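You operate a simulated robot arm through the tools that you are given. There is no shell and no other tool. Be economical: measure what you need, move in short steps, check, and stop when the job is done.

Carry out the task below with a simulated robot arm. There is one attempt and no reset: what you move stays moved.

## Task
Test both discs and put the softer one in the grey tray.
Fine: Both lie in the tester's nests; swing the arm aside before you lift one, and leave the other discs and the batch dial as they are.
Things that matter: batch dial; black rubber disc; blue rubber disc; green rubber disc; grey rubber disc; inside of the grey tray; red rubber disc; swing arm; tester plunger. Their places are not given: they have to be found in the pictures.

The check looks at the end state, three seconds after you hand in, the way a careful person would. Anything else that was tipped, shoved, dropped, spilled or broken makes it a failure.

## Robot
A 6-joint arm with a two-finger parallel gripper, fixed in place. Base frame: the origin is at the foot of the arm, x ahead of it, y to its left, z up; the work surface is at about z = 0. Units: m, rad, N and s.
With the tool pointing down near the work surface it reaches from about 0.14 to 0.58 m from the base axis. Its first joint turns from -1.152 to 1.152 rad. Payload 2.1 kg.
The TCP is the grasp point between the finger pads, 0.03 m short of the fingertips. In the tool frame z runs along the fingers and y along their closing line. Largest opening 0.094 m; finger width 0.028, thickness 0.01; the body of the gripper, 0.05 by 0.096 m, starts 0.055 m behind the TCP.
Orientation is that of the tool frame in the base frame, as a unit quaternion [x, y, z, w]. With the fingers straight down and closing along the base's y, the tool's x points along the base's -x, its y along +y and its z along -z.

## Interface
- The arm moves only by the tool jog_arm. Its argument "increments" is a list of rows, each a list of 7 numbers: the opening, from 0 (shut) to 1 (fully open), then the shift along the tool's x, y, z in units of 250 mm (1.0 is 250 mm), then the turn, a rotation vector about the tool's x, y, z in units of 60 degrees (1.0 is 60 degrees). In form: [[fingers, tx, ty, tz, wx, wy, wz], ...]. A call has 1 to 10 rows; each row is the pose to reach, as a shift and turn from the pose commanded when the call began, along the tool's axes at that moment. A call with a number of a shift or a turn outside -1 to 1 is refused whole. Rows are played at 5 a second. More than 0.05 m and 0.15 rad between two rows, or a gripper value outside its range, and nothing of the call is played. A pose out of reach is approached as far as the arm can. The call stops where the force on the tool passes 50 N (or 10 N more than at its start, if that is more) or the arm is blocked; 0.2 s more then pass. The fingers move at their own pace (about 0.072 m/s each) and stop on an object; they squeeze with about 21 N. The grip force told is the motor's: it shows also when the fingers shut on nothing. Time passes only in rows, and 0.2 s behind the last, so rows that repeat a pose let the fingers close. It gives the time, the measured TCP pose, the force on the tool (base axes), the opening and the grip force at its end, in the units of the frame above (readings bear some noise), with the torque about the TCP (base axes, N m) and any sound that the robot's microphone picked up, and new pictures: "views" is both (left out), scene, wrist or none.
- Cameras (640 x 400 px; columns grow to the right, rows downward): "scene" is fixed at [0.0653, -0.4169, 0.4703]; the picture's right is [0.34, -0.94, 0.00], its down [-0.63, -0.22, -0.75] and it looks along [0.70, 0.25, -0.67] (base axes); focal length 285 px, centre (320, 200). "wrist" rides on the gripper at [0.076, 0.014, -0.102] in the tool frame; the picture's right is [-0.18, 0.98, 0.00], its down [-0.75, -0.14, -0.64] and it looks along [-0.63, -0.12, 0.77] (tool axes); focal length 243 px, centre (320, 200).
- pixel_to_xyz(camera, pixels): for up to 12 pixels [column, row] of the newest picture of that camera ("zoom" is the newest enlarged one), the place [x, y, z] in the base frame of the surface seen there, good to about 0.002 m, but the place of the scene camera against the robot may be out by one fixed shift of up to 0.018 m in any direction. The clock stands still meanwhile.
- enlarge(camera, box): a new picture of the part [left, top, right, bottom] of that camera's present view, enlarged. The clock stands still meanwhile.
- sign_off(): hands the job in; it is judged then, once.

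Work in short steps. Measure before you move; look again where a grasp or a placing could have gone wrong, and mend it. You have 80 turns and 200 pictures in all, those below and enlarged ones among them. Open the gripper and draw the arm clear of the work before you hand the job in, unless the task says otherwise; then end with one line.

The tools are called after ">>>" by a JSON object that holds its "fn" and its "kwargs". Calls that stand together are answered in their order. jog_arm: Moves the arm, as the interface text tells. Its arguments: {"type":"object","properties":{"increments":{"type":"array","items":{"type":"array","items":{"type":"number"}}},"views":{"type":"string","enum":["both","scene","wrist","none"]}},"required":["increments"]} The other tools are called the same way: pixel_to_xyz (camera, pixels) gives the place of the surface under pixels of a picture; enlarge (camera, box) takes an enlarged picture of a part of a camera's view; sign_off () hands the job in.

At the start:

```text
t: 0.0
tool_pos: [0.3265, -0.0748, 0.2751]
ee_rot: [-0.001, 1.0, 0.0, -0.001]
ft_force: [0.6, -0.3, -0.6]
wrist_torque: [0.0, 0.01, 0.0]
opening: 0.0939
grip_force: 0.0
```

scene: 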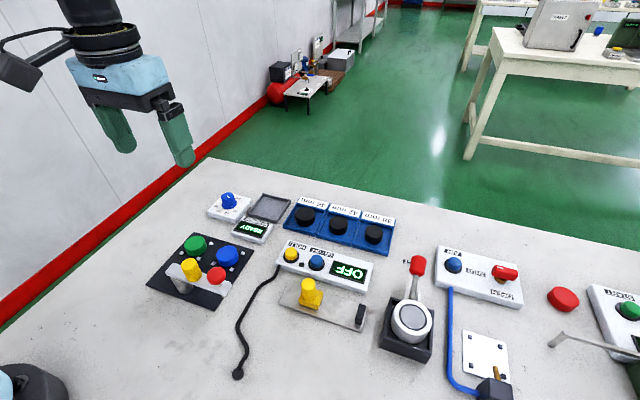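
wrist: 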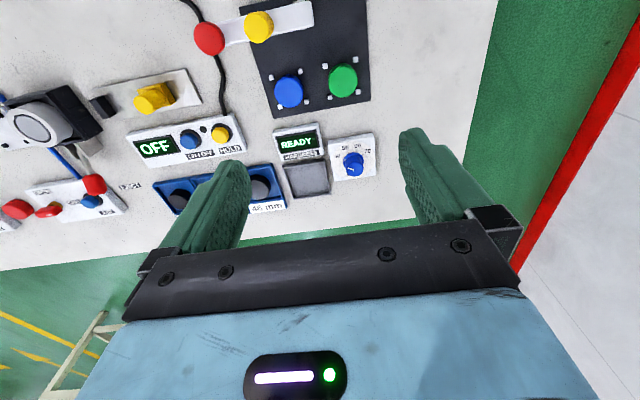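

The scene shows a dark plate with green and blue discs (195,243),(228,256), and a swing arm with yellow plunger and red knob near (190,270),(216,275). I enlarge these areas.

>>> {"fn": "enlarge", "kwargs": {"camera": "scene", "box": [130, 180, 290, 320]}}

>>> {"fn": "enlarge", "kwargs": {"camera": "scene", "box": [260, 180, 440, 380]}}

>>> {"fn": "enlarge", "kwargs": {"camera": "wrist", "box": [180, 0, 400, 210]}}

>>> {"fn": "enlarge", "kwargs": {"camera": "scene", "box": [420, 220, 640, 400]}}

```text
2.86 times, centred on (210, 250) of scene
```

zoom: 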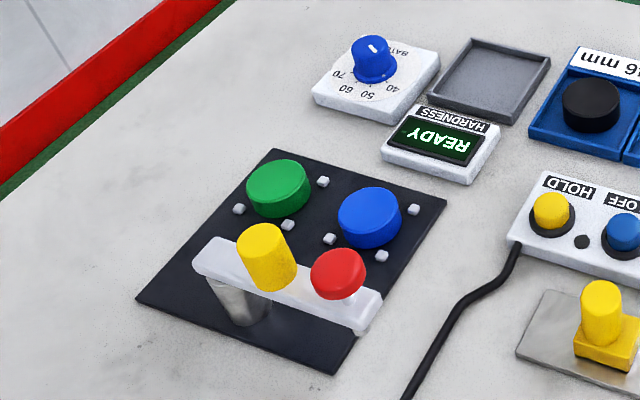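

```text
2.00 times, centred on (350, 280) of scene
```

zoom: 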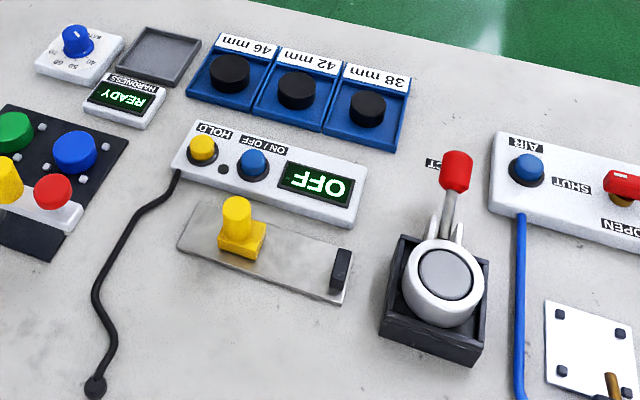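

```text
1.90 times, centred on (290, 105) of wrist
```

zoom: 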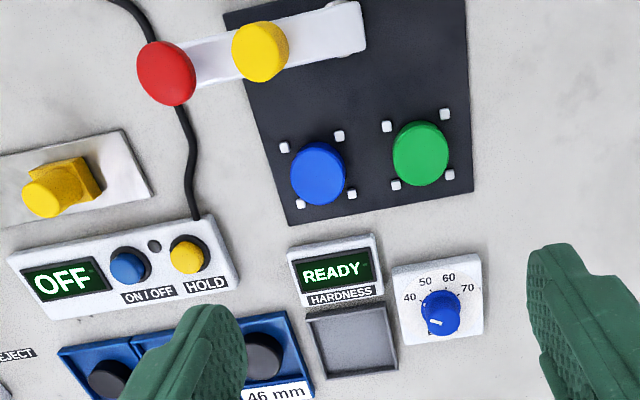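

```text
2.22 times, centred on (530, 310) of scene
```

zoom: 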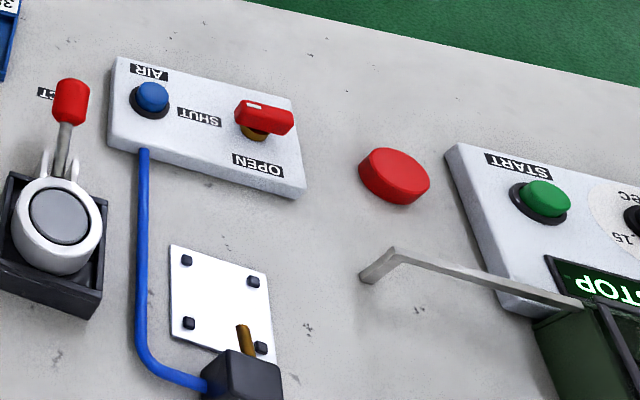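

I measure the tester parts in both pictures to also find the scene camera's shift.

>>> {"fn": "pixel_to_xyz", "kwargs": {"camera": "wrist", "pixels": [[288, 90], [342, 79], [259, 22], [208, 37], [306, 12], [309, 180], [353, 162], [350, 120], [235, 29], [280, 20], [260, 170], [308, 160]]}}

>>> {"fn": "pixel_to_xyz", "kwargs": {"camera": "scene", "pixels": [[228, 254], [195, 241], [190, 264], [216, 274], [182, 266], [270, 208], [562, 297], [228, 200], [203, 271], [181, 285], [223, 287], [215, 300]]}}

```text
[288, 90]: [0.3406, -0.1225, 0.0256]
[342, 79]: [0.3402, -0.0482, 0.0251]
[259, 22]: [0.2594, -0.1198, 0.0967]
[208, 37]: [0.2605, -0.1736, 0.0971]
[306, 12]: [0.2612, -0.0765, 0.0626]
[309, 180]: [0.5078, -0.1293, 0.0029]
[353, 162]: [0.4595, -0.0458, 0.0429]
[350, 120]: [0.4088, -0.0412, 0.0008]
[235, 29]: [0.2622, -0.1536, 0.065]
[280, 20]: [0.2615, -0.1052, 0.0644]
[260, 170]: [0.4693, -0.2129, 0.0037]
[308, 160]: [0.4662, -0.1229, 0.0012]
```

```text
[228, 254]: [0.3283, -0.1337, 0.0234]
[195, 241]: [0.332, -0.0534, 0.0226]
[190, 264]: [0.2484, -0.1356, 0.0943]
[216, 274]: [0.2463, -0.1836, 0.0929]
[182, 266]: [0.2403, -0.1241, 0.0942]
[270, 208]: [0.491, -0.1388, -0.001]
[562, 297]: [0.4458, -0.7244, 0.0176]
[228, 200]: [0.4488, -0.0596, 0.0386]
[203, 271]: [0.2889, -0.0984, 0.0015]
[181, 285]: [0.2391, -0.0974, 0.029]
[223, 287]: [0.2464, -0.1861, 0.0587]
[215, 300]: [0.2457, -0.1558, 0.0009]
```

Blue nest (0.340,-0.122) and green nest (0.340,-0.048) are 0.086 from the pivot near (0.262,-0.085), as is the red cap, so red is the plunger and the yellow peg (259,22) is the handle. I go above the yellow peg, turning the tool 60° so that the fingers close across the arm.

>>> {"fn": "jog_arm", "kwargs": {"increments": [[1, 0.033, -0.024, 0.05, 0, 0, 0.125], [1, 0.066, -0.047, 0.1, 0, 0, 0.25], [1, 0.098, -0.07, 0.15, 0, 0, 0.375], [1, 0.131, -0.094, 0.2, 0, 0, 0.5], [0.8, 0.164, -0.118, 0.25, 0, 0, 0.625], [0.7, 0.197, -0.141, 0.3, 0, 0, 0.75], [0.6, 0.23, -0.165, 0.33, 0, 0, 0.875], [0.6, 0.262, -0.188, 0.36, 0, 0, 1.0], [0.6, 0.262, -0.188, 0.36, 0, 0, 1.0]]}}

```text
t: 2.0
tool_pos: [0.2602, -0.1236, 0.1857]
ee_rot: [0.501, 0.866, 0.001, -0.001]
ft_force: [-0.6, 0.2, -0.1]
wrist_torque: [0.02, -0.02, -0.03]
opening: 0.0561
grip_force: 0.1
```

scene: 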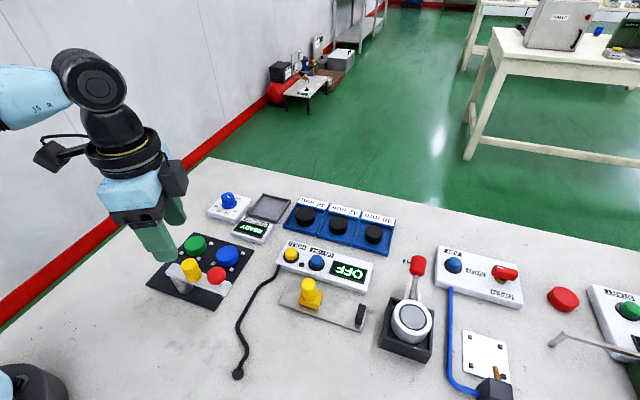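
wrist: 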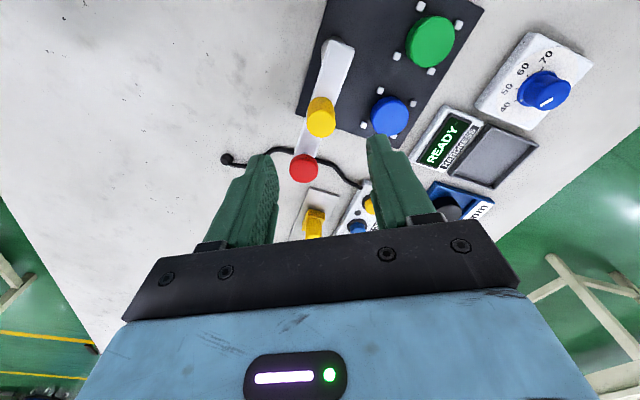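

The fingers straddle the line of the peg; I measure the peg's top (322,103) and edges before going down.

>>> {"fn": "enlarge", "kwargs": {"camera": "wrist", "box": [260, 20, 420, 200]}}

>>> {"fn": "pixel_to_xyz", "kwargs": {"camera": "wrist", "pixels": [[322, 103], [311, 104], [333, 106], [322, 98], [316, 128], [303, 164], [303, 158], [295, 165], [312, 164], [340, 50], [310, 138]]}}

```text
2.22 times, centred on (340, 110) of wrist
```

zoom: 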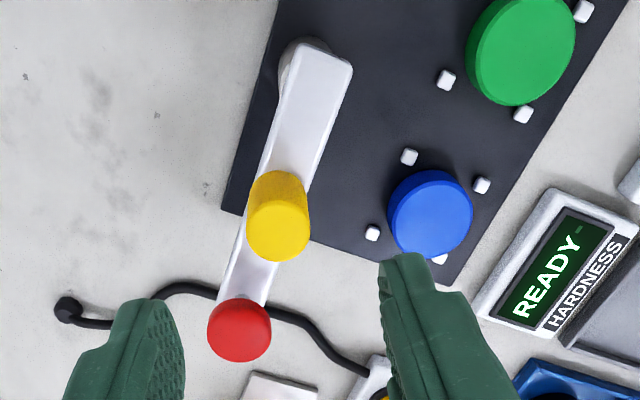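

```text
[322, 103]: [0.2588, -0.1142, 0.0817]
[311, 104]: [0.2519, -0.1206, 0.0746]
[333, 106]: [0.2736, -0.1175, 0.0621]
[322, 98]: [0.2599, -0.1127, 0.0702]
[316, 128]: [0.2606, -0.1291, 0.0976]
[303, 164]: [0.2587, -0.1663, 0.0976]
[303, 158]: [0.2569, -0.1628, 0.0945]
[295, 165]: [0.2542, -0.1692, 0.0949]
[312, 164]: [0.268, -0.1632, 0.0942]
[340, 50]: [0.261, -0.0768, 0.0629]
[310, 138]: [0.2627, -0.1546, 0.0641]
```

Measure the cap tops more precisely on the zoom.

>>> {"fn": "pixel_to_xyz", "kwargs": {"camera": "zoom", "pixels": [[278, 232], [255, 222], [306, 222], [278, 205], [278, 258], [238, 332], [212, 330], [265, 335], [238, 305], [240, 358], [310, 60], [320, 150]]}}

```text
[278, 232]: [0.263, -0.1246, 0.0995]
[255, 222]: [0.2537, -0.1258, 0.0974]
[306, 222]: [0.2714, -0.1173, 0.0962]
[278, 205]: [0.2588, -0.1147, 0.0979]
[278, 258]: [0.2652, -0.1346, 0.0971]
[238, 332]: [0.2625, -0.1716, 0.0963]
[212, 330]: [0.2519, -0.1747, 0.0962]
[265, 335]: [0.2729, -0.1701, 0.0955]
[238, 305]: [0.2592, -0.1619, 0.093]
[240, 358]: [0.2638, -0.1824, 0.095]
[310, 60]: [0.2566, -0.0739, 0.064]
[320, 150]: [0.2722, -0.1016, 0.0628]
```

Yellow peg centre is (0.262,-0.124), top z 0.097; bar top 0.064. I go down to TCP z 0.101 (fingertips at 0.071) and close on the peg.

>>> {"fn": "jog_arm", "kwargs": {"increments": [[0.6, -0.005, 0.005, 0.12, 0, 0, 0], [0.6, -0.005, 0.005, 0.22, 0, 0, 0], [0.6, -0.005, 0.005, 0.3, 0, 0, 0], [0.6, -0.005, 0.005, 0.339, 0, 0, 0], [0.6, -0.005, 0.005, 0.339, 0, 0, 0], [0, -0.005, 0.005, 0.339, 0, 0, 0], [0, -0.005, 0.005, 0.339, 0, 0, 0], [0, -0.005, 0.005, 0.339, 0, 0, 0]]}}

```text
t: 3.8
tool_pos: [0.2637, -0.1214, 0.1005]
ee_rot: [0.5, 0.866, -0.001, 0.0]
ft_force: [-2.1, -13.0, -12.6]
wrist_torque: [0.14, 0.06, 0.08]
opening: 0.0232
grip_force: 45.0
```

scene: 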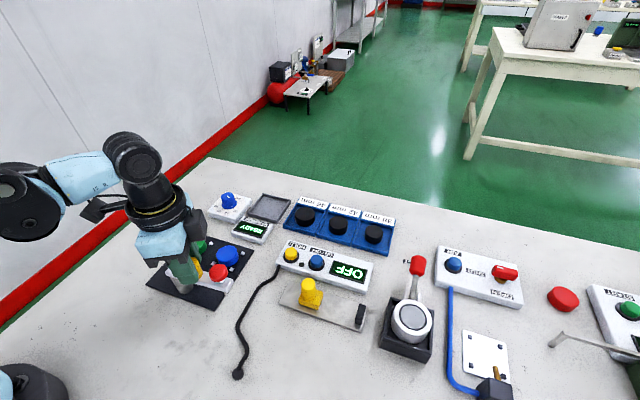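
wrist: 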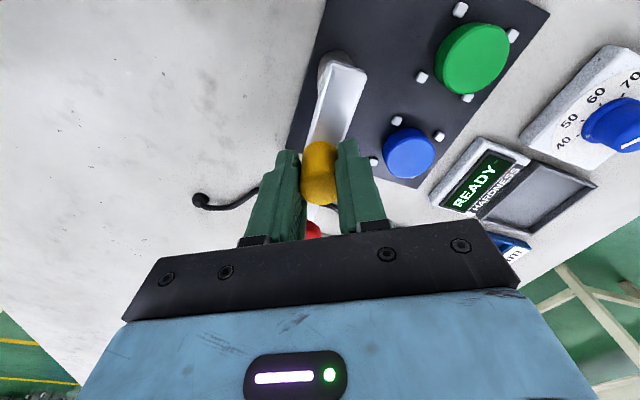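

The peg is gripped (opening 0.023). I swing the arm about the pivot in 8° rows, 40° first, toward the blue nest, and check the force.

>>> {"fn": "jog_arm", "kwargs": {"increments": [[0, -0.0093, 0.0191, 0, 0, 0, -0.1333], [0, -0.0158, 0.0392, 0, 0, 0, -0.2667], [0, -0.0195, 0.0601, 0, 0, 0, -0.4], [0, -0.0203, 0.0813, 0, 0, 0, -0.5333], [0, -0.0181, 0.1024, 0, 0, 0, -0.6667], [0, -0.0181, 0.1024, 0, 0, 0, -0.6667]]}}

```text
t: 5.2
tool_pos: [0.2879, -0.1136, 0.0991]
ee_rot: [0.171, 0.985, 0.001, 0.0]
ft_force: [8.5, 2.4, -35.3]
wrist_torque: [-0.13, 0.17, -0.27]
opening: 0.0232
grip_force: 44.5
```

scene: 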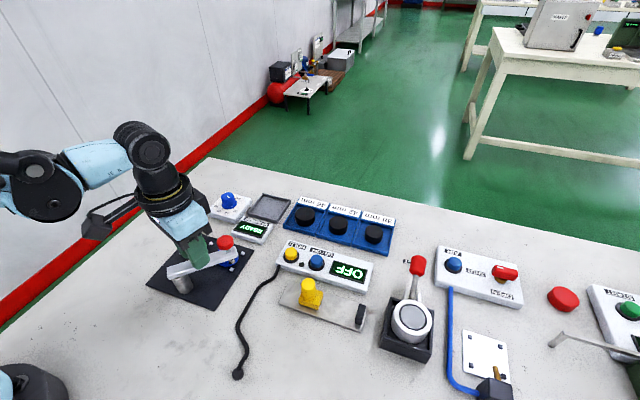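
wrist: 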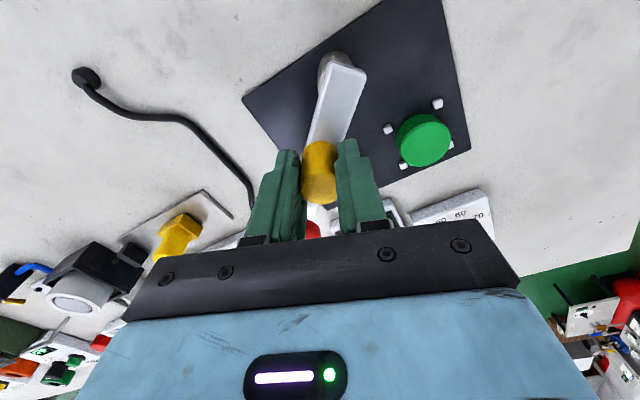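

Arm follows at 40° with some downward pull (35 N), so I ease z down by about 1.5 mm and swing the last 25°.

>>> {"fn": "jog_arm", "kwargs": {"increments": [[0, 0, 0, 0.006, 0, 0, 0], [0, -0.0093, 0.0191, 0.006, 0, 0, -0.1333], [0, -0.0158, 0.0392, 0.006, 0, 0, -0.2667], [0, -0.0198, 0.0628, 0.006, 0, 0, -0.4], [0, -0.0198, 0.0628, 0.006, 0, 0, -0.4167]]}}

```text
t: 6.4
tool_pos: [0.297, -0.1006, 0.099]
ee_rot: [-0.045, 0.999, 0.001, -0.002]
ft_force: [-18.3, 13.5, 32.1]
wrist_torque: [0.06, -0.2, -0.19]
opening: 0.0233
grip_force: 44.9
```

scene: 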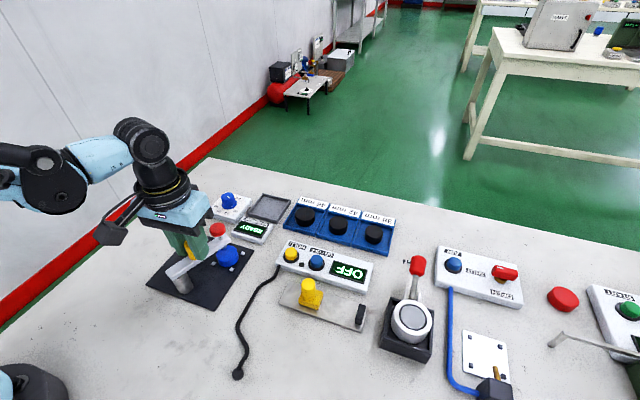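
wrist: 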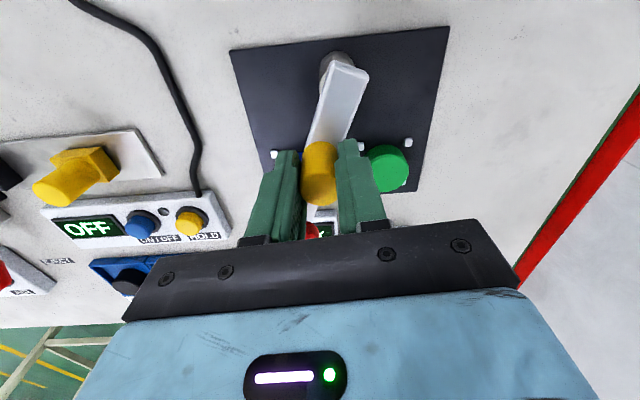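

I check where the red cap now is against the blue disc.

>>> {"fn": "pixel_to_xyz", "kwargs": {"camera": "scene", "pixels": [[217, 227], [228, 254], [212, 228], [223, 229]]}}

>>> {"fn": "enlarge", "kwargs": {"camera": "scene", "box": [140, 180, 300, 320]}}

```text
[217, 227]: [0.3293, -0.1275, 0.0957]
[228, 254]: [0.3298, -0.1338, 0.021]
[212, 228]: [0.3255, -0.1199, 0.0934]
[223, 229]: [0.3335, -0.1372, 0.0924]
```

```text
2.86 times, centred on (220, 250) of scene
```

zoom: 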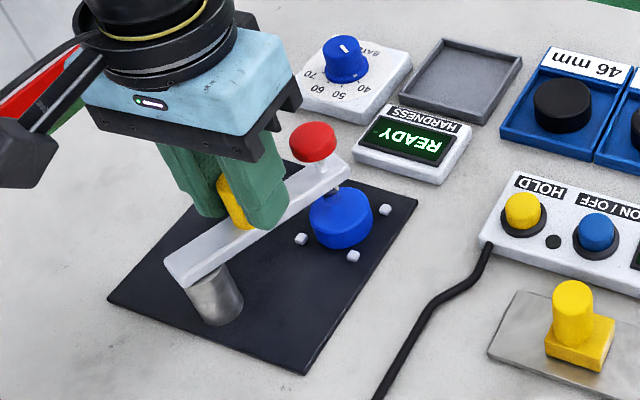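

The red cap is about 5 mm past the blue centre toward green; I swing back about 3.5° and ease the vertical force, then release.

>>> {"fn": "jog_arm", "kwargs": {"increments": [[0, 0.005, -0.008, -0.006, 0, 0, 0.058], [0, 0.005, -0.008, -0.006, 0, 0, 0.058]], "views": "scene"}}

>>> {"fn": "enlarge", "kwargs": {"camera": "scene", "box": [180, 200, 260, 280]}}

```text
t: 7.0
tool_pos: [0.2961, -0.1025, 0.0992]
ee_rot: [-0.014, 1.0, 0.001, 0.0]
ft_force: [-11.4, 15.2, -35.5]
wrist_torque: [-0.07, 0.15, -0.22]
opening: 0.0233
grip_force: 45.0
```

scene: 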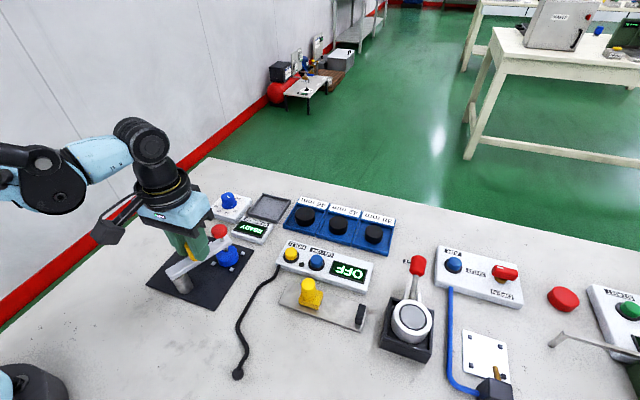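

```text
5.00 times, centred on (220, 240) of scene
```

zoom: 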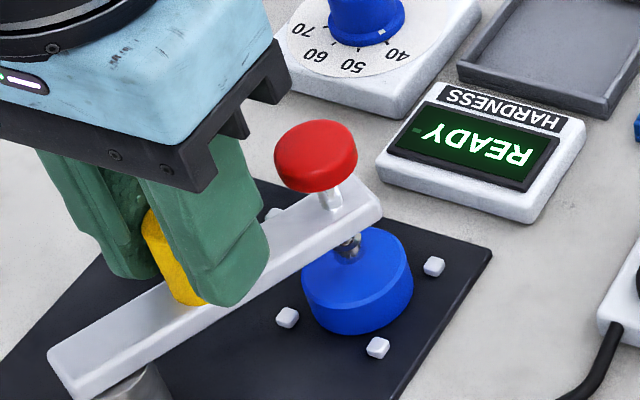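

The probe tip (348,255 zoom) sits near the disc's centre; I measure cap and disc edges.

>>> {"fn": "pixel_to_xyz", "kwargs": {"camera": "zoom", "pixels": [[316, 150], [280, 150], [350, 155], [349, 254], [308, 262], [408, 258], [358, 292], [370, 232]]}}

```text
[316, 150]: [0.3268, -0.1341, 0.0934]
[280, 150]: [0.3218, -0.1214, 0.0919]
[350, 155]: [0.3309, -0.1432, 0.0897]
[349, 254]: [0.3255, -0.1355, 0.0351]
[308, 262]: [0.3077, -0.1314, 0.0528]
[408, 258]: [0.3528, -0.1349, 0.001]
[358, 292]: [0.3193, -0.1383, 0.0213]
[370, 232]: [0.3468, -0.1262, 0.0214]
```

Well aligned. I release the peg and rise 60 mm.

>>> {"fn": "jog_arm", "kwargs": {"increments": [[0.6, 0, 0, 0, 0, 0, 0], [0.6, 0, 0, 0, 0, 0, 0], [0.6, 0, 0, -0.08, 0, 0, 0], [0.6, 0, 0, -0.18, 0, 0, 0], [0.6, 0.08, 0, -0.26, 0, 0, 0], [0.6, 0.08, 0, -0.26, 0, 0, 0]]}}

>>> {"fn": "enlarge", "kwargs": {"camera": "wrist", "box": [220, 40, 420, 240]}}

```text
t: 8.4
tool_pos: [0.2777, -0.1022, 0.1636]
ee_rot: [-0.015, 1.0, 0.0, -0.001]
ft_force: [0.1, 0.4, -0.3]
wrist_torque: [-0.03, 0.02, -0.01]
opening: 0.0564
grip_force: 0.0
```

scene: 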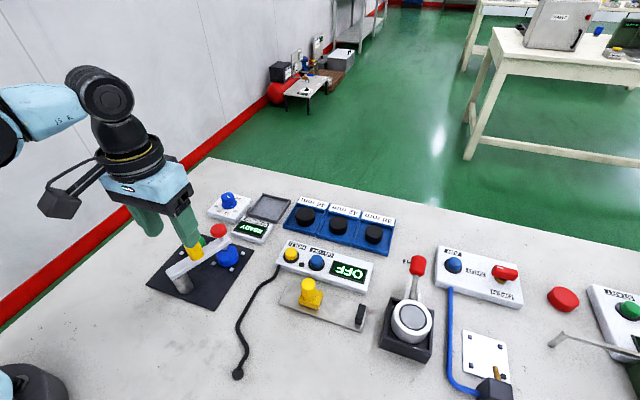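
wrist: 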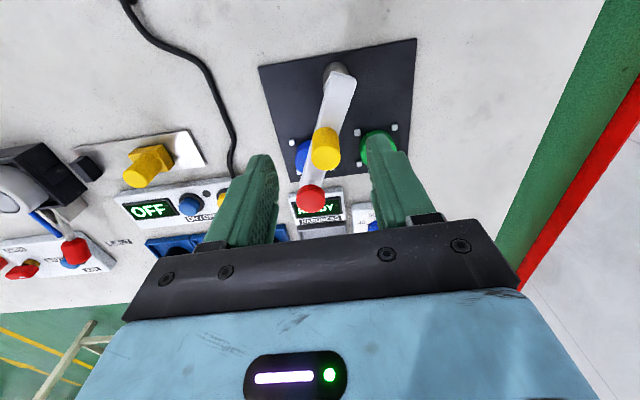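

```text
2.00 times, centred on (320, 140) of wrist
```

zoom: 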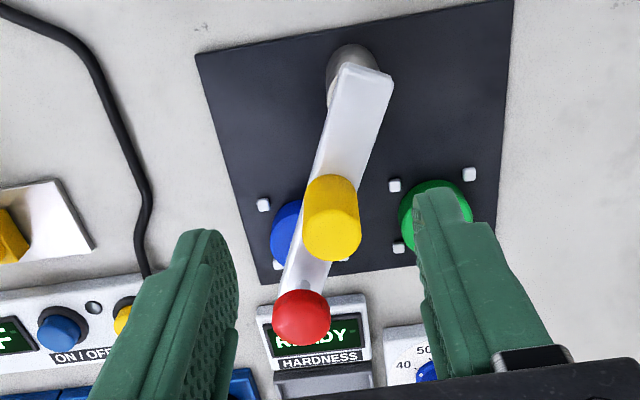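

>>> {"fn": "pixel_to_xyz", "kwargs": {"camera": "zoom", "pixels": [[303, 318], [278, 315], [327, 315], [303, 298], [303, 338], [332, 228], [360, 90], [285, 235], [445, 188]]}}

```text
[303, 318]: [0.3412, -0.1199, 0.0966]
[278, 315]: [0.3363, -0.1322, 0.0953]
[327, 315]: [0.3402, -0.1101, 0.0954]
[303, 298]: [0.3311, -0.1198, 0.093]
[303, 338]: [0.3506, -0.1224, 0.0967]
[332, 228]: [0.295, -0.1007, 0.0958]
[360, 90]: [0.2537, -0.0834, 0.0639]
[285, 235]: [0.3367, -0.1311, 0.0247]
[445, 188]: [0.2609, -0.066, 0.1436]
```

Red cap centre (0.341,-0.121), top z 0.097, over the blue disc. I close the fingers and go above it at TCP z 0.15.

>>> {"fn": "jog_arm", "kwargs": {"increments": [[0, 0, 0, 0, 0, 0, 0], [0, 0, 0, 0, 0, 0, 0], [0, -0.06, -0.02, 0, 0, 0, 0], [0, -0.125, -0.04, 0, 0, 0, 0], [0, -0.19, -0.063, 0, 0, 0, 0], [0, -0.251, -0.083, 0.03, 0, 0, 0], [0, -0.251, -0.083, 0.054, 0, 0, 0], [0, -0.251, -0.083, 0.1, 0, 0, 0], [0, -0.251, -0.083, 0.13, 0, 0, 0]]}}

>>> {"fn": "enlarge", "kwargs": {"camera": "scene", "box": [180, 180, 280, 280]}}

```text
t: 10.4
tool_pos: [0.3386, -0.1218, 0.1334]
ee_rot: [-0.014, 1.0, 0.0, 0.0]
ft_force: [-0.3, 0.3, 0.0]
wrist_torque: [-0.01, 0.0, 0.0]
opening: 0.0002
grip_force: 21.0
```

scene: 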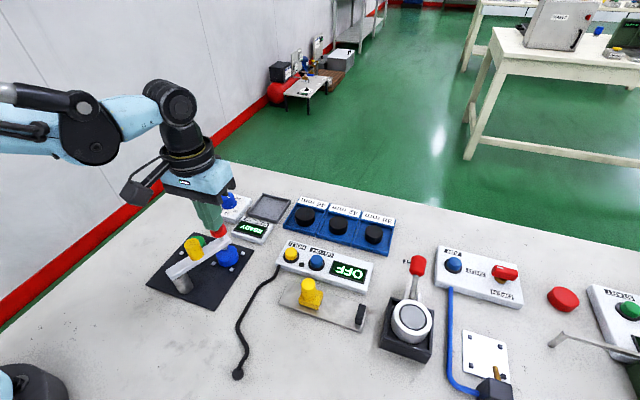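
wrist: 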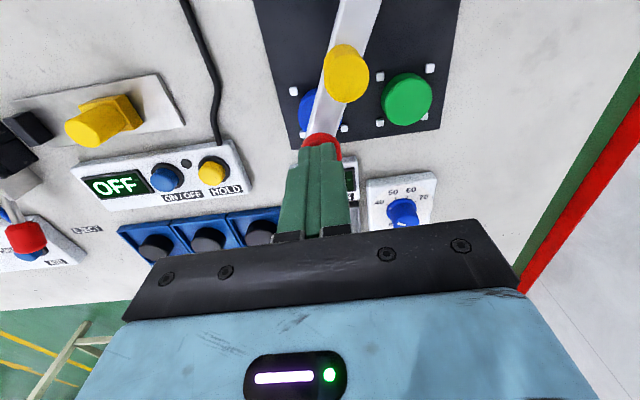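

```text
4.00 times, centred on (230, 230) of scene
```

zoom: 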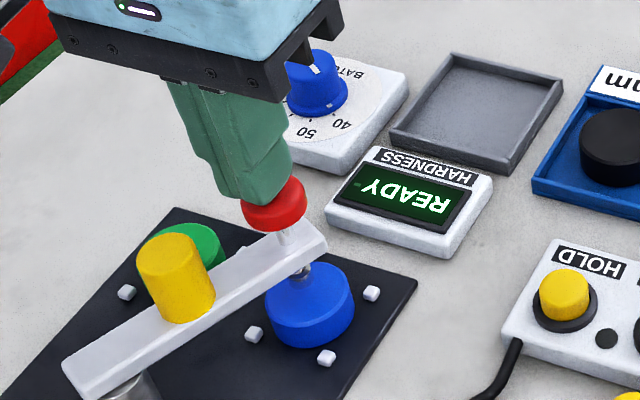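

Fingertips are about 6 mm above the cap, centred. I press down in 2 mm rows and watch force and display.

>>> {"fn": "jog_arm", "kwargs": {"increments": [[0, 0, 0, 0.016, 0, 0, 0], [0, 0, 0, 0.026, 0, 0, 0], [0, 0, 0, 0.034, 0, 0, 0], [0, 0, 0, 0.042, 0, 0, 0], [0, 0, 0, 0.05, 0, 0, 0], [0, 0, 0, 0.058, 0, 0, 0], [0, 0, 0, 0.066, 0, 0, 0]], "views": "scene"}}

>>> {"fn": "enlarge", "kwargs": {"camera": "scene", "box": [180, 180, 280, 280]}}

```text
t: 12.0
tool_pos: [0.3389, -0.1234, 0.1181]
ee_rot: [-0.013, 1.0, 0.0, 0.0]
ft_force: [-3.8, 3.0, 22.2]
wrist_torque: [0.09, 0.06, -0.07]
opening: 0.0001
grip_force: 20.8
```

scene: 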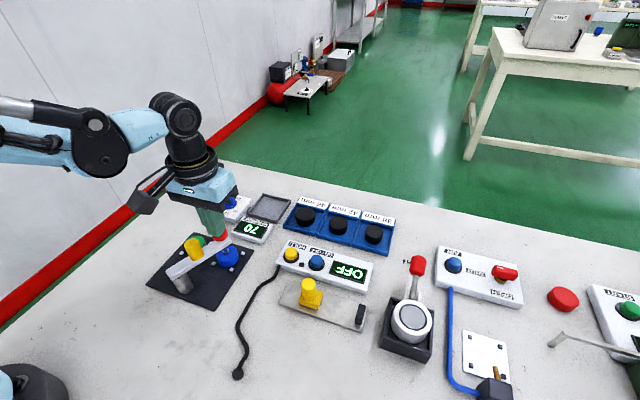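

```text
4.00 times, centred on (230, 230) of scene
```

zoom: 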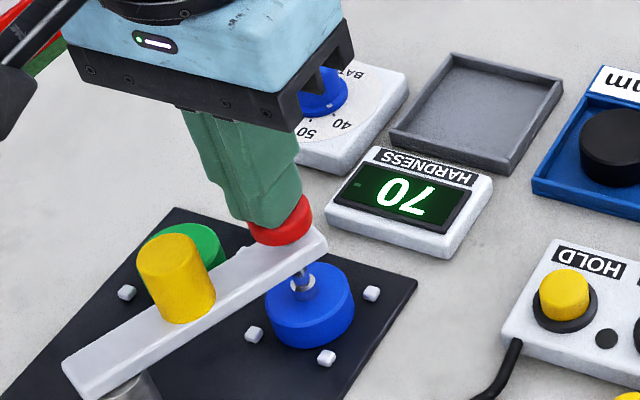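

The display changed to a reading; I zoom to read it exactly and press slightly more to see that it holds.

>>> {"fn": "jog_arm", "kwargs": {"increments": [[0, 0, 0, 0.006, 0, 0, 0], [0, 0, 0, 0.006, 0, 0, 0], [0, 0, 0, 0.006, 0, 0, 0]], "views": "none"}}

>>> {"fn": "enlarge", "kwargs": {"camera": "scene", "box": [226, 210, 276, 245]}}

```text
t: 12.4
tool_pos: [0.3404, -0.1239, 0.1164]
ee_rot: [-0.014, 1.0, 0.001, -0.001]
ft_force: [-2.3, 1.5, 23.2]
wrist_torque: [0.04, 0.02, 0.01]
opening: 0.0001
grip_force: 21.1
stopped in row 2: the force on the tool passed its limit at 53 N (the readings are from after the stop); the commanded pose is now the measured one
```

```text
11.43 times, centred on (251, 228) of scene
```

zoom: 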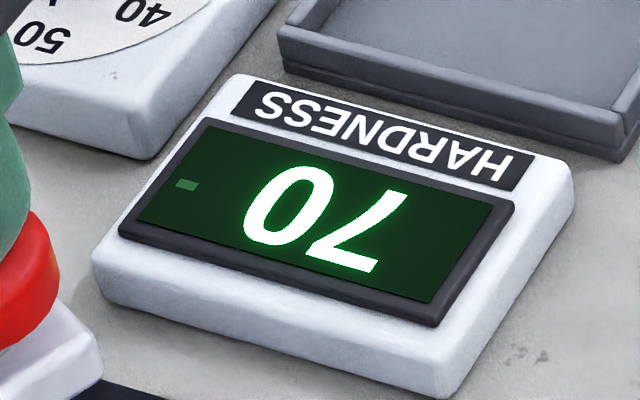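

Blue reads 70. I rise, go over to the yellow peg at (0.295,-0.101), go down and grip it.

>>> {"fn": "jog_arm", "kwargs": {"increments": [[0, 0, 0, -0.06, 0, 0, 0], [0, 0, 0, -0.18, 0, 0, 0], [0.6, 0.06, 0.03, -0.22, 0, 0, 0], [0.6, 0.12, 0.065, -0.22, 0, 0, 0], [0.6, 0.177, 0.095, -0.2, 0, 0, 0], [0.6, 0.177, 0.095, -0.1, 0, 0, 0], [0.6, 0.177, 0.095, 0, 0, 0, 0], [0.6, 0.177, 0.095, 0.055, 0, 0, 0], [0, 0.177, 0.095, 0.055, 0, 0, 0], [0, 0.177, 0.095, 0.055, 0, 0, 0]]}}

```text
t: 14.7
tool_pos: [0.2941, -0.0999, 0.1027]
ee_rot: [-0.013, 1.0, 0.0, 0.0]
ft_force: [6.0, -7.7, -9.2]
wrist_torque: [-0.08, 0.02, 0.08]
opening: 0.0234
grip_force: 45.0
```

scene: 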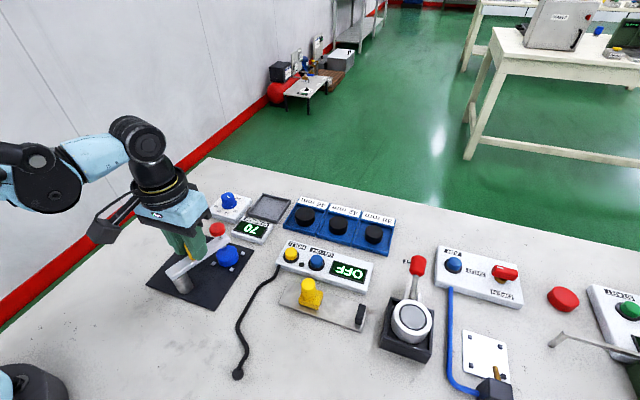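
wrist: 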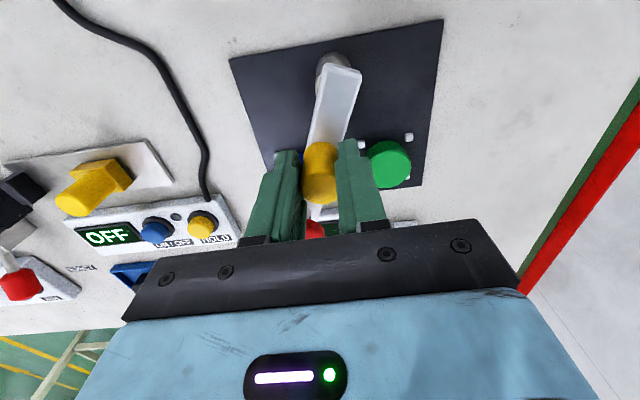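

Peg gripped again. I swing it 49° to the green nest in 7° rows.

>>> {"fn": "jog_arm", "kwargs": {"increments": [[0, -0.0071, 0.0172, 0, 0, 0, -0.1167], [0, -0.0121, 0.035, 0, 0, 0, -0.2333], [0, -0.0148, 0.0534, 0, 0, 0, -0.35], [0, -0.0152, 0.072, 0, 0, 0, -0.4667], [0, -0.0135, 0.0904, 0, 0, 0, -0.5833], [0, -0.0094, 0.1085, 0, 0, 0, -0.7], [0, -0.0033, 0.126, 0, 0, 0, -0.8167], [0, -0.0033, 0.126, 0, 0, 0, -0.8167]]}}

>>> {"fn": "enlarge", "kwargs": {"camera": "scene", "box": [160, 190, 260, 290]}}

```text
t: 16.4
tool_pos: [0.2966, -0.0695, 0.1023]
ee_rot: [-0.427, 0.904, -0.003, -0.001]
ft_force: [-3.3, -25.9, 2.7]
wrist_torque: [0.37, -0.82, -0.46]
opening: 0.0234
grip_force: 45.0
```

scene: 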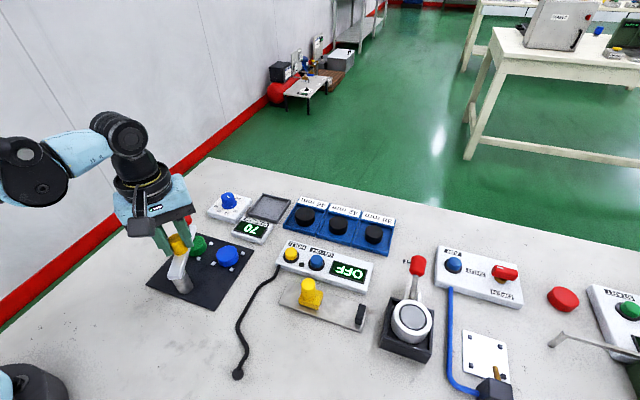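
wrist: 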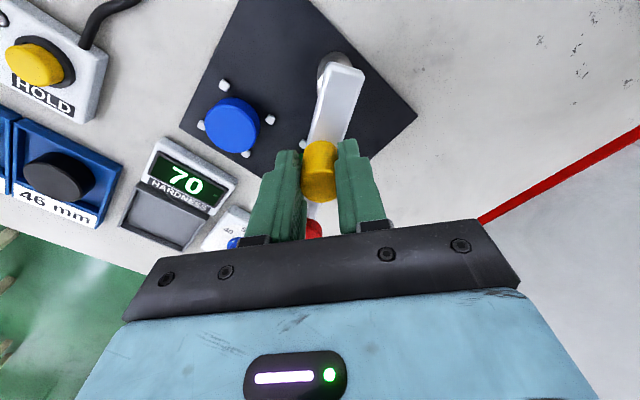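

```text
4.00 times, centred on (210, 240) of scene
```

zoom: 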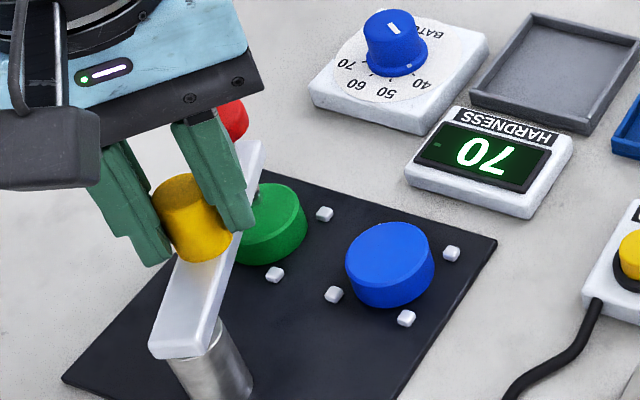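

TCP relative to the pivot says 25°, as wanted. I release and rise, then measure the cap.

>>> {"fn": "jog_arm", "kwargs": {"increments": [[0.6, 0, 0, 0, 0, 0, 0], [0.6, 0, 0, 0, 0, 0, 0], [0.6, 0, 0, -0.1, 0, 0, 0], [0.6, 0, 0, -0.2, 0, 0, 0], [0.6, 0.08, 0, -0.24, 0, 0, 0], [0.6, 0.08, 0, -0.24, 0, 0, 0]]}}

>>> {"fn": "enlarge", "kwargs": {"camera": "wrist", "box": [220, 40, 420, 240]}}

```text
t: 17.9
tool_pos: [0.2826, -0.0852, 0.1635]
ee_rot: [-0.428, 0.904, 0.001, 0.0]
ft_force: [-0.3, 0.3, -0.2]
wrist_torque: [0.03, 0.0, 0.0]
opening: 0.0563
grip_force: 0.1
```

scene: 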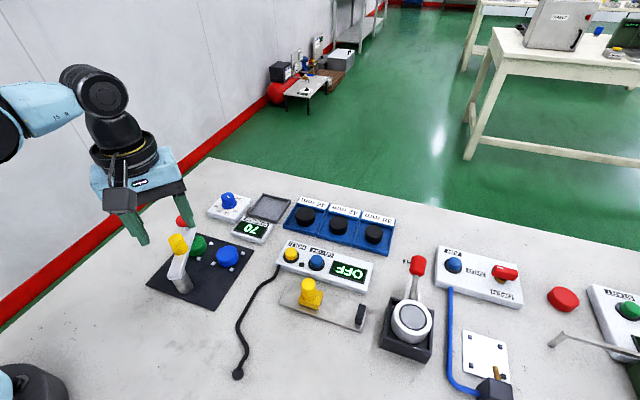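
wrist: 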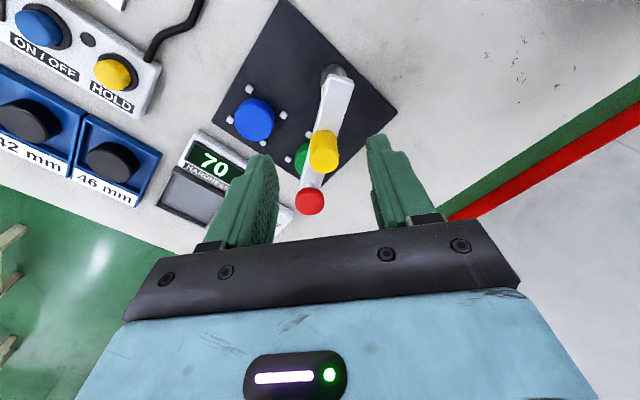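

```text
2.00 times, centred on (320, 140) of wrist
```

zoom: 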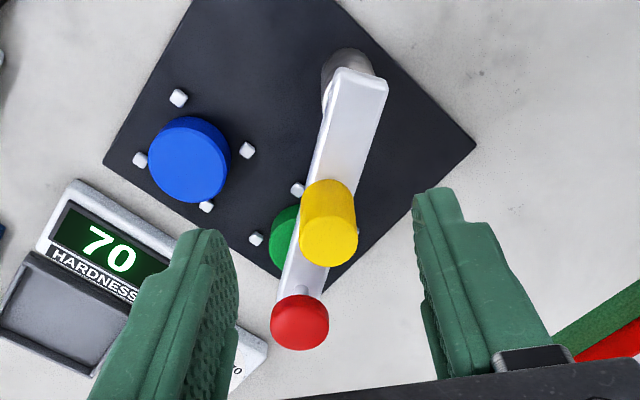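

>>> {"fn": "pixel_to_xyz", "kwargs": {"camera": "zoom", "pixels": [[300, 323], [275, 322], [325, 322], [300, 302], [300, 345], [330, 235], [285, 240], [190, 160]]}}

```text
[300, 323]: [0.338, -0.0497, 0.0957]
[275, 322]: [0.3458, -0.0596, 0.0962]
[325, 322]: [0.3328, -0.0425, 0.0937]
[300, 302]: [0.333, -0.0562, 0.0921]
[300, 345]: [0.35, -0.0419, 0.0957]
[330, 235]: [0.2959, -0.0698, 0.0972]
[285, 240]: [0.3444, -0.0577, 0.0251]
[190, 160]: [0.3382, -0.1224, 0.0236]
```

Red cap centre is (0.340,-0.0505), over the green disc. I close, move above and press as before to about z 0.1175.

>>> {"fn": "jog_arm", "kwargs": {"increments": [[0, 0, 0, 0, 0, 0, 0], [0, -0.06, -0.02, 0, 0, 0, 0], [0, -0.125, -0.045, 0, 0, 0, 0], [0, -0.19, -0.068, 0, 0, 0, 0], [0, -0.253, -0.0897, 0.04, 0, 0, 0], [0, -0.253, -0.0897, 0.12, 0, 0, 0], [0, -0.253, -0.0897, 0.145, 0, 0, 0], [0, -0.253, -0.0897, 0.16, 0, 0, 0], [0, -0.253, -0.0897, 0.174, 0, 0, 0], [0, -0.253, -0.0897, 0.186, 0, 0, 0]]}}

>>> {"fn": "enlarge", "kwargs": {"camera": "scene", "box": [170, 180, 280, 270]}}

```text
t: 20.1
tool_pos: [0.3398, -0.0491, 0.1178]
ee_rot: [-0.428, 0.904, 0.001, 0.0]
ft_force: [-2.3, -1.6, 27.1]
wrist_torque: [0.02, 0.05, -0.01]
opening: 0.0
grip_force: 20.7
```

scene: 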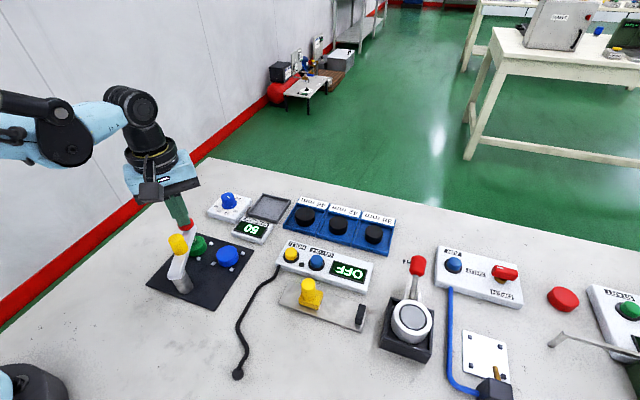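
wrist: 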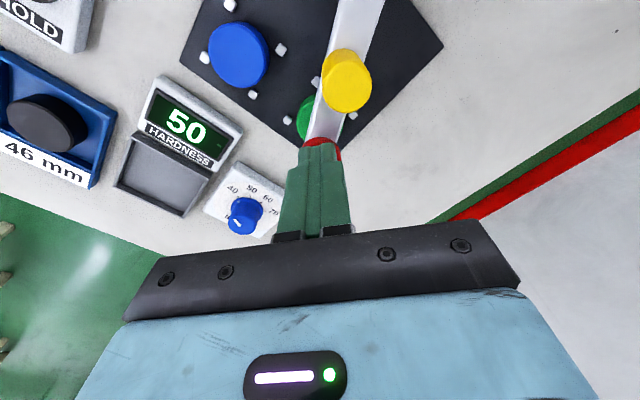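

```text
4.44 times, centred on (225, 225) of scene
```

zoom: 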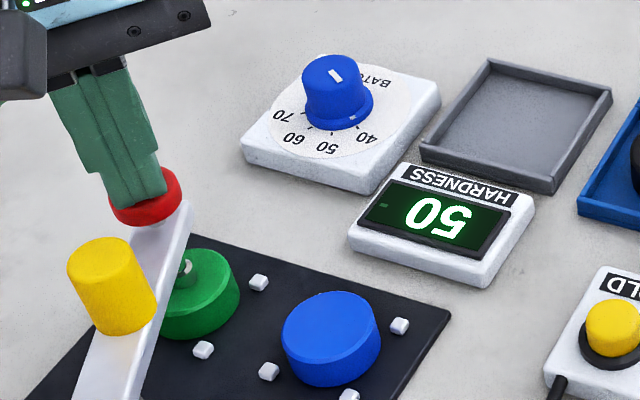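

Green reads 50, blue 70: green is softer. I rise and go back to the yellow peg at (0.296,-0.070) and grip it.

>>> {"fn": "jog_arm", "kwargs": {"increments": [[0, 0, 0, -0.06, 0, 0, 0], [0, 0, 0, -0.18, 0, 0, 0], [0.6, 0.06, 0.03, -0.22, 0, 0, 0], [0.6, 0.12, 0.06, -0.22, 0, 0, 0], [0.6, 0.176, 0.083, -0.2, 0, 0, 0], [0.6, 0.176, 0.083, -0.1, 0, 0, 0], [0.6, 0.176, 0.083, 0, 0, 0, 0], [0.6, 0.176, 0.083, 0.06, 0, 0, 0], [0, 0.176, 0.083, 0.06, 0, 0, 0], [0, 0.176, 0.083, 0.06, 0, 0, 0]]}}

```text
t: 22.2
tool_pos: [0.2956, -0.0706, 0.0997]
ee_rot: [-0.428, 0.904, 0.0, 0.0]
ft_force: [3.6, -1.5, -9.9]
wrist_torque: [0.0, 0.03, 0.04]
opening: 0.0234
grip_force: 44.9
```

scene: 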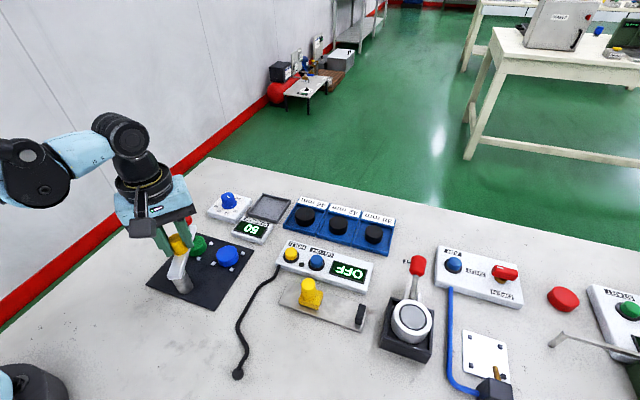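
wrist: 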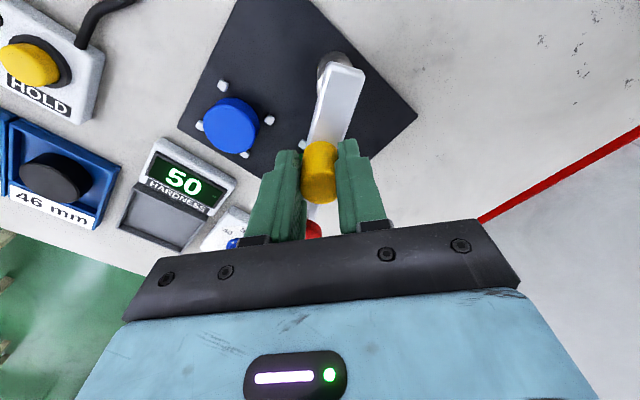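

I swing the arm back 56° clockwise, first of two equal steps to its rest direction.

>>> {"fn": "jog_arm", "kwargs": {"increments": [[0, 0.0106, -0.0183, 0, 0, 0, 0.1333], [0, 0.0237, -0.035, 0, 0, 0, 0.2667], [0, 0.039, -0.0497, 0, 0, 0, 0.4], [0, 0.0562, -0.0622, 0, 0, 0, 0.5333], [0, 0.0749, -0.0721, 0, 0, 0, 0.6667], [0, 0.0949, -0.0793, 0, 0, 0, 0.8], [0, 0.1156, -0.0837, 0, 0, 0, 0.9333], [0, 0.1156, -0.0837, 0, 0, 0, 0.9333]], "views": "scene"}}

```text
t: 24.1
tool_pos: [0.2929, -0.1053, 0.0997]
ee_rot: [0.049, 0.999, 0.002, -0.001]
ft_force: [-6.0, 3.9, 8.9]
wrist_torque: [-0.09, 1.37, 0.0]
opening: 0.0232
grip_force: 44.9
```

scene: 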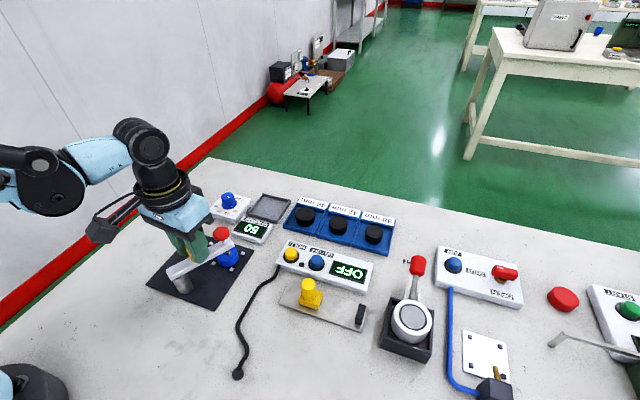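

It follows well (about -31° now). Same step again brings it to about -88°.

>>> {"fn": "jog_arm", "kwargs": {"increments": [[0, 0.0106, -0.0183, 0, 0, 0, 0.1333], [0, 0.0237, -0.035, 0, 0, 0, 0.2667], [0, 0.039, -0.0497, 0, 0, 0, 0.4], [0, 0.0562, -0.0622, 0, 0, 0, 0.5333], [0, 0.0749, -0.0721, 0, 0, 0, 0.6667], [0, 0.0949, -0.0793, 0, 0, 0, 0.8], [0, 0.1156, -0.0837, 0, 0, 0, 0.9333], [0, 0.1156, -0.0837, 0, 0, 0, 0.9333]], "views": "scene"}}

```text
t: 25.9
tool_pos: [0.2629, -0.1226, 0.1012]
ee_rot: [0.511, 0.859, 0.002, -0.001]
ft_force: [-3.8, 29.1, -4.7]
wrist_torque: [-0.55, 0.23, 0.06]
opening: 0.023
grip_force: 44.9
```

scene: 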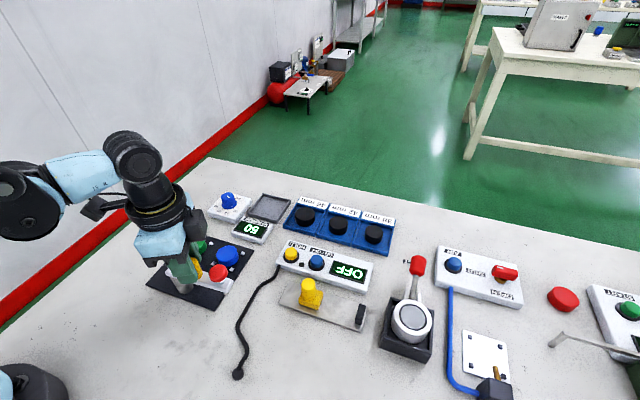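

Arm is back at rest. I release, rise, turn the fingers back to closing along y, and move toward the green disc for a look.

>>> {"fn": "jog_arm", "kwargs": {"increments": [[0.7, 0, 0, 0, 0, 0, 0], [0.7, 0, 0, 0, 0, 0, 0], [0.7, 0, 0, -0.16, 0, 0, 0], [0.7, 0.02, 0.02, -0.28, 0, 0, -0.14], [0.7, 0.05, 0.06, -0.35, 0, 0, -0.28], [0.7, 0.08, 0.1, -0.35, 0, 0, -0.42], [0.7, 0.11, 0.14, -0.35, 0, 0, -0.56], [0.7, 0.14, 0.18, -0.35, 0, 0, -0.7], [0.7, 0.17, 0.215, -0.35, 0, 0, -0.84], [0.7, 0.206, 0.249, -0.35, 0, 0, -0.98]], "views": "none"}}

>>> {"fn": "enlarge", "kwargs": {"camera": "wrist", "box": [200, 0, 440, 240]}}

>>> {"fn": "enlarge", "kwargs": {"camera": "scene", "box": [140, 180, 300, 320]}}

```text
t: 28.1
tool_pos: [0.2931, -0.0476, 0.1866]
ee_rot: [0.022, 1.0, 0.0, 0.001]
ft_force: [0.4, -0.5, 0.6]
wrist_torque: [0.02, -0.01, 0.0]
opening: 0.0656
grip_force: 0.1
```

```text
1.67 times, centred on (320, 120) of wrist
```

zoom: 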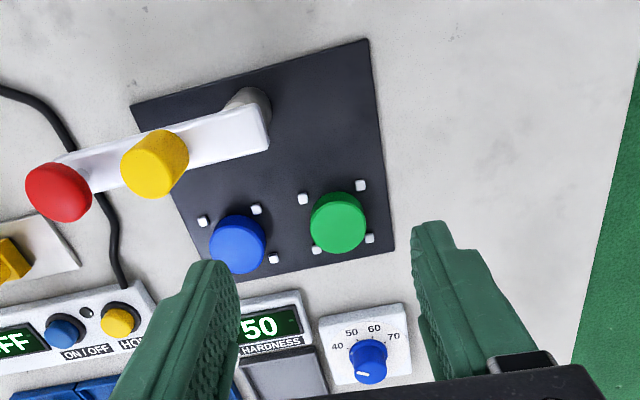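

```text
2.86 times, centred on (220, 250) of scene
```

zoom: 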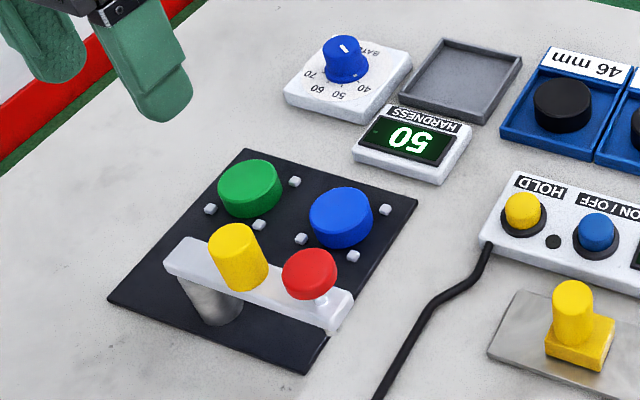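

Arm clear and lying at rest. I measure the green disc and its nest pegs in the wrist picture, centre about (331,134).

>>> {"fn": "pixel_to_xyz", "kwargs": {"camera": "wrist", "pixels": [[331, 134], [315, 134], [346, 134], [331, 122], [332, 148], [309, 120], [344, 112], [350, 143], [318, 150], [261, 144], [282, 126], [331, 118]]}}

>>> {"fn": "pixel_to_xyz", "kwargs": {"camera": "scene", "pixels": [[269, 208], [263, 196], [292, 201], [248, 214], [275, 222], [255, 205], [283, 210]]}}

```text
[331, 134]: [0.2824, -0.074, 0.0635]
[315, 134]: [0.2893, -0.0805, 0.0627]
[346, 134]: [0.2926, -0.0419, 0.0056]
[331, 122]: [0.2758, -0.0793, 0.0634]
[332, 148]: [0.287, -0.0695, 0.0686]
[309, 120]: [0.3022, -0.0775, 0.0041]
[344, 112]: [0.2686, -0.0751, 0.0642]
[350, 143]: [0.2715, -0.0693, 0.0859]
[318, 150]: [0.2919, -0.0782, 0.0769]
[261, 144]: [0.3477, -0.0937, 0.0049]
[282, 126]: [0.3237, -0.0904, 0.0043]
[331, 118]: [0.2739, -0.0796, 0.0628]
```

```text
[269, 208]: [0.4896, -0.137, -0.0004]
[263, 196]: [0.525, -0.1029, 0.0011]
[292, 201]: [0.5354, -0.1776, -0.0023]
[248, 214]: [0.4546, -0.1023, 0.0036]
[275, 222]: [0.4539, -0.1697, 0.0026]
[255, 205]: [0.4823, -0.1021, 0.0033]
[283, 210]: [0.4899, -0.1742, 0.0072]
```

Those wrist pixels belonged to the older picture; I take a fresh zoom and measure on it.

>>> {"fn": "enlarge", "kwargs": {"camera": "wrist", "box": [200, 0, 440, 240]}}

>>> {"fn": "pixel_to_xyz", "kwargs": {"camera": "zoom", "pixels": [[339, 226], [314, 226], [364, 222], [339, 204], [340, 249], [304, 199], [361, 186], [370, 238], [318, 250], [285, 375], [255, 372], [315, 372]]}}

```text
1.67 times, centred on (320, 120) of wrist
```

zoom: 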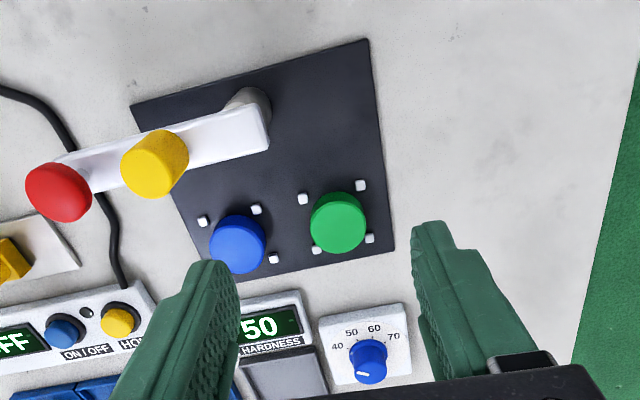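

```text
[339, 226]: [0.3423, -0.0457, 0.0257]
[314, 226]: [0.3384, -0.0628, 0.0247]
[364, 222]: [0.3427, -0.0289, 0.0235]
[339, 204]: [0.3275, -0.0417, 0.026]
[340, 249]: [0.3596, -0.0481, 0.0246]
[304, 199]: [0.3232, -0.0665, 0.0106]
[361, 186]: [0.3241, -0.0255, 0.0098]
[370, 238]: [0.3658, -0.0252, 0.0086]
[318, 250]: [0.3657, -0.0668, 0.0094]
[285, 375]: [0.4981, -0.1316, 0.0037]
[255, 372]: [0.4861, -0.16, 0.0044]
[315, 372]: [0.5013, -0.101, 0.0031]
```

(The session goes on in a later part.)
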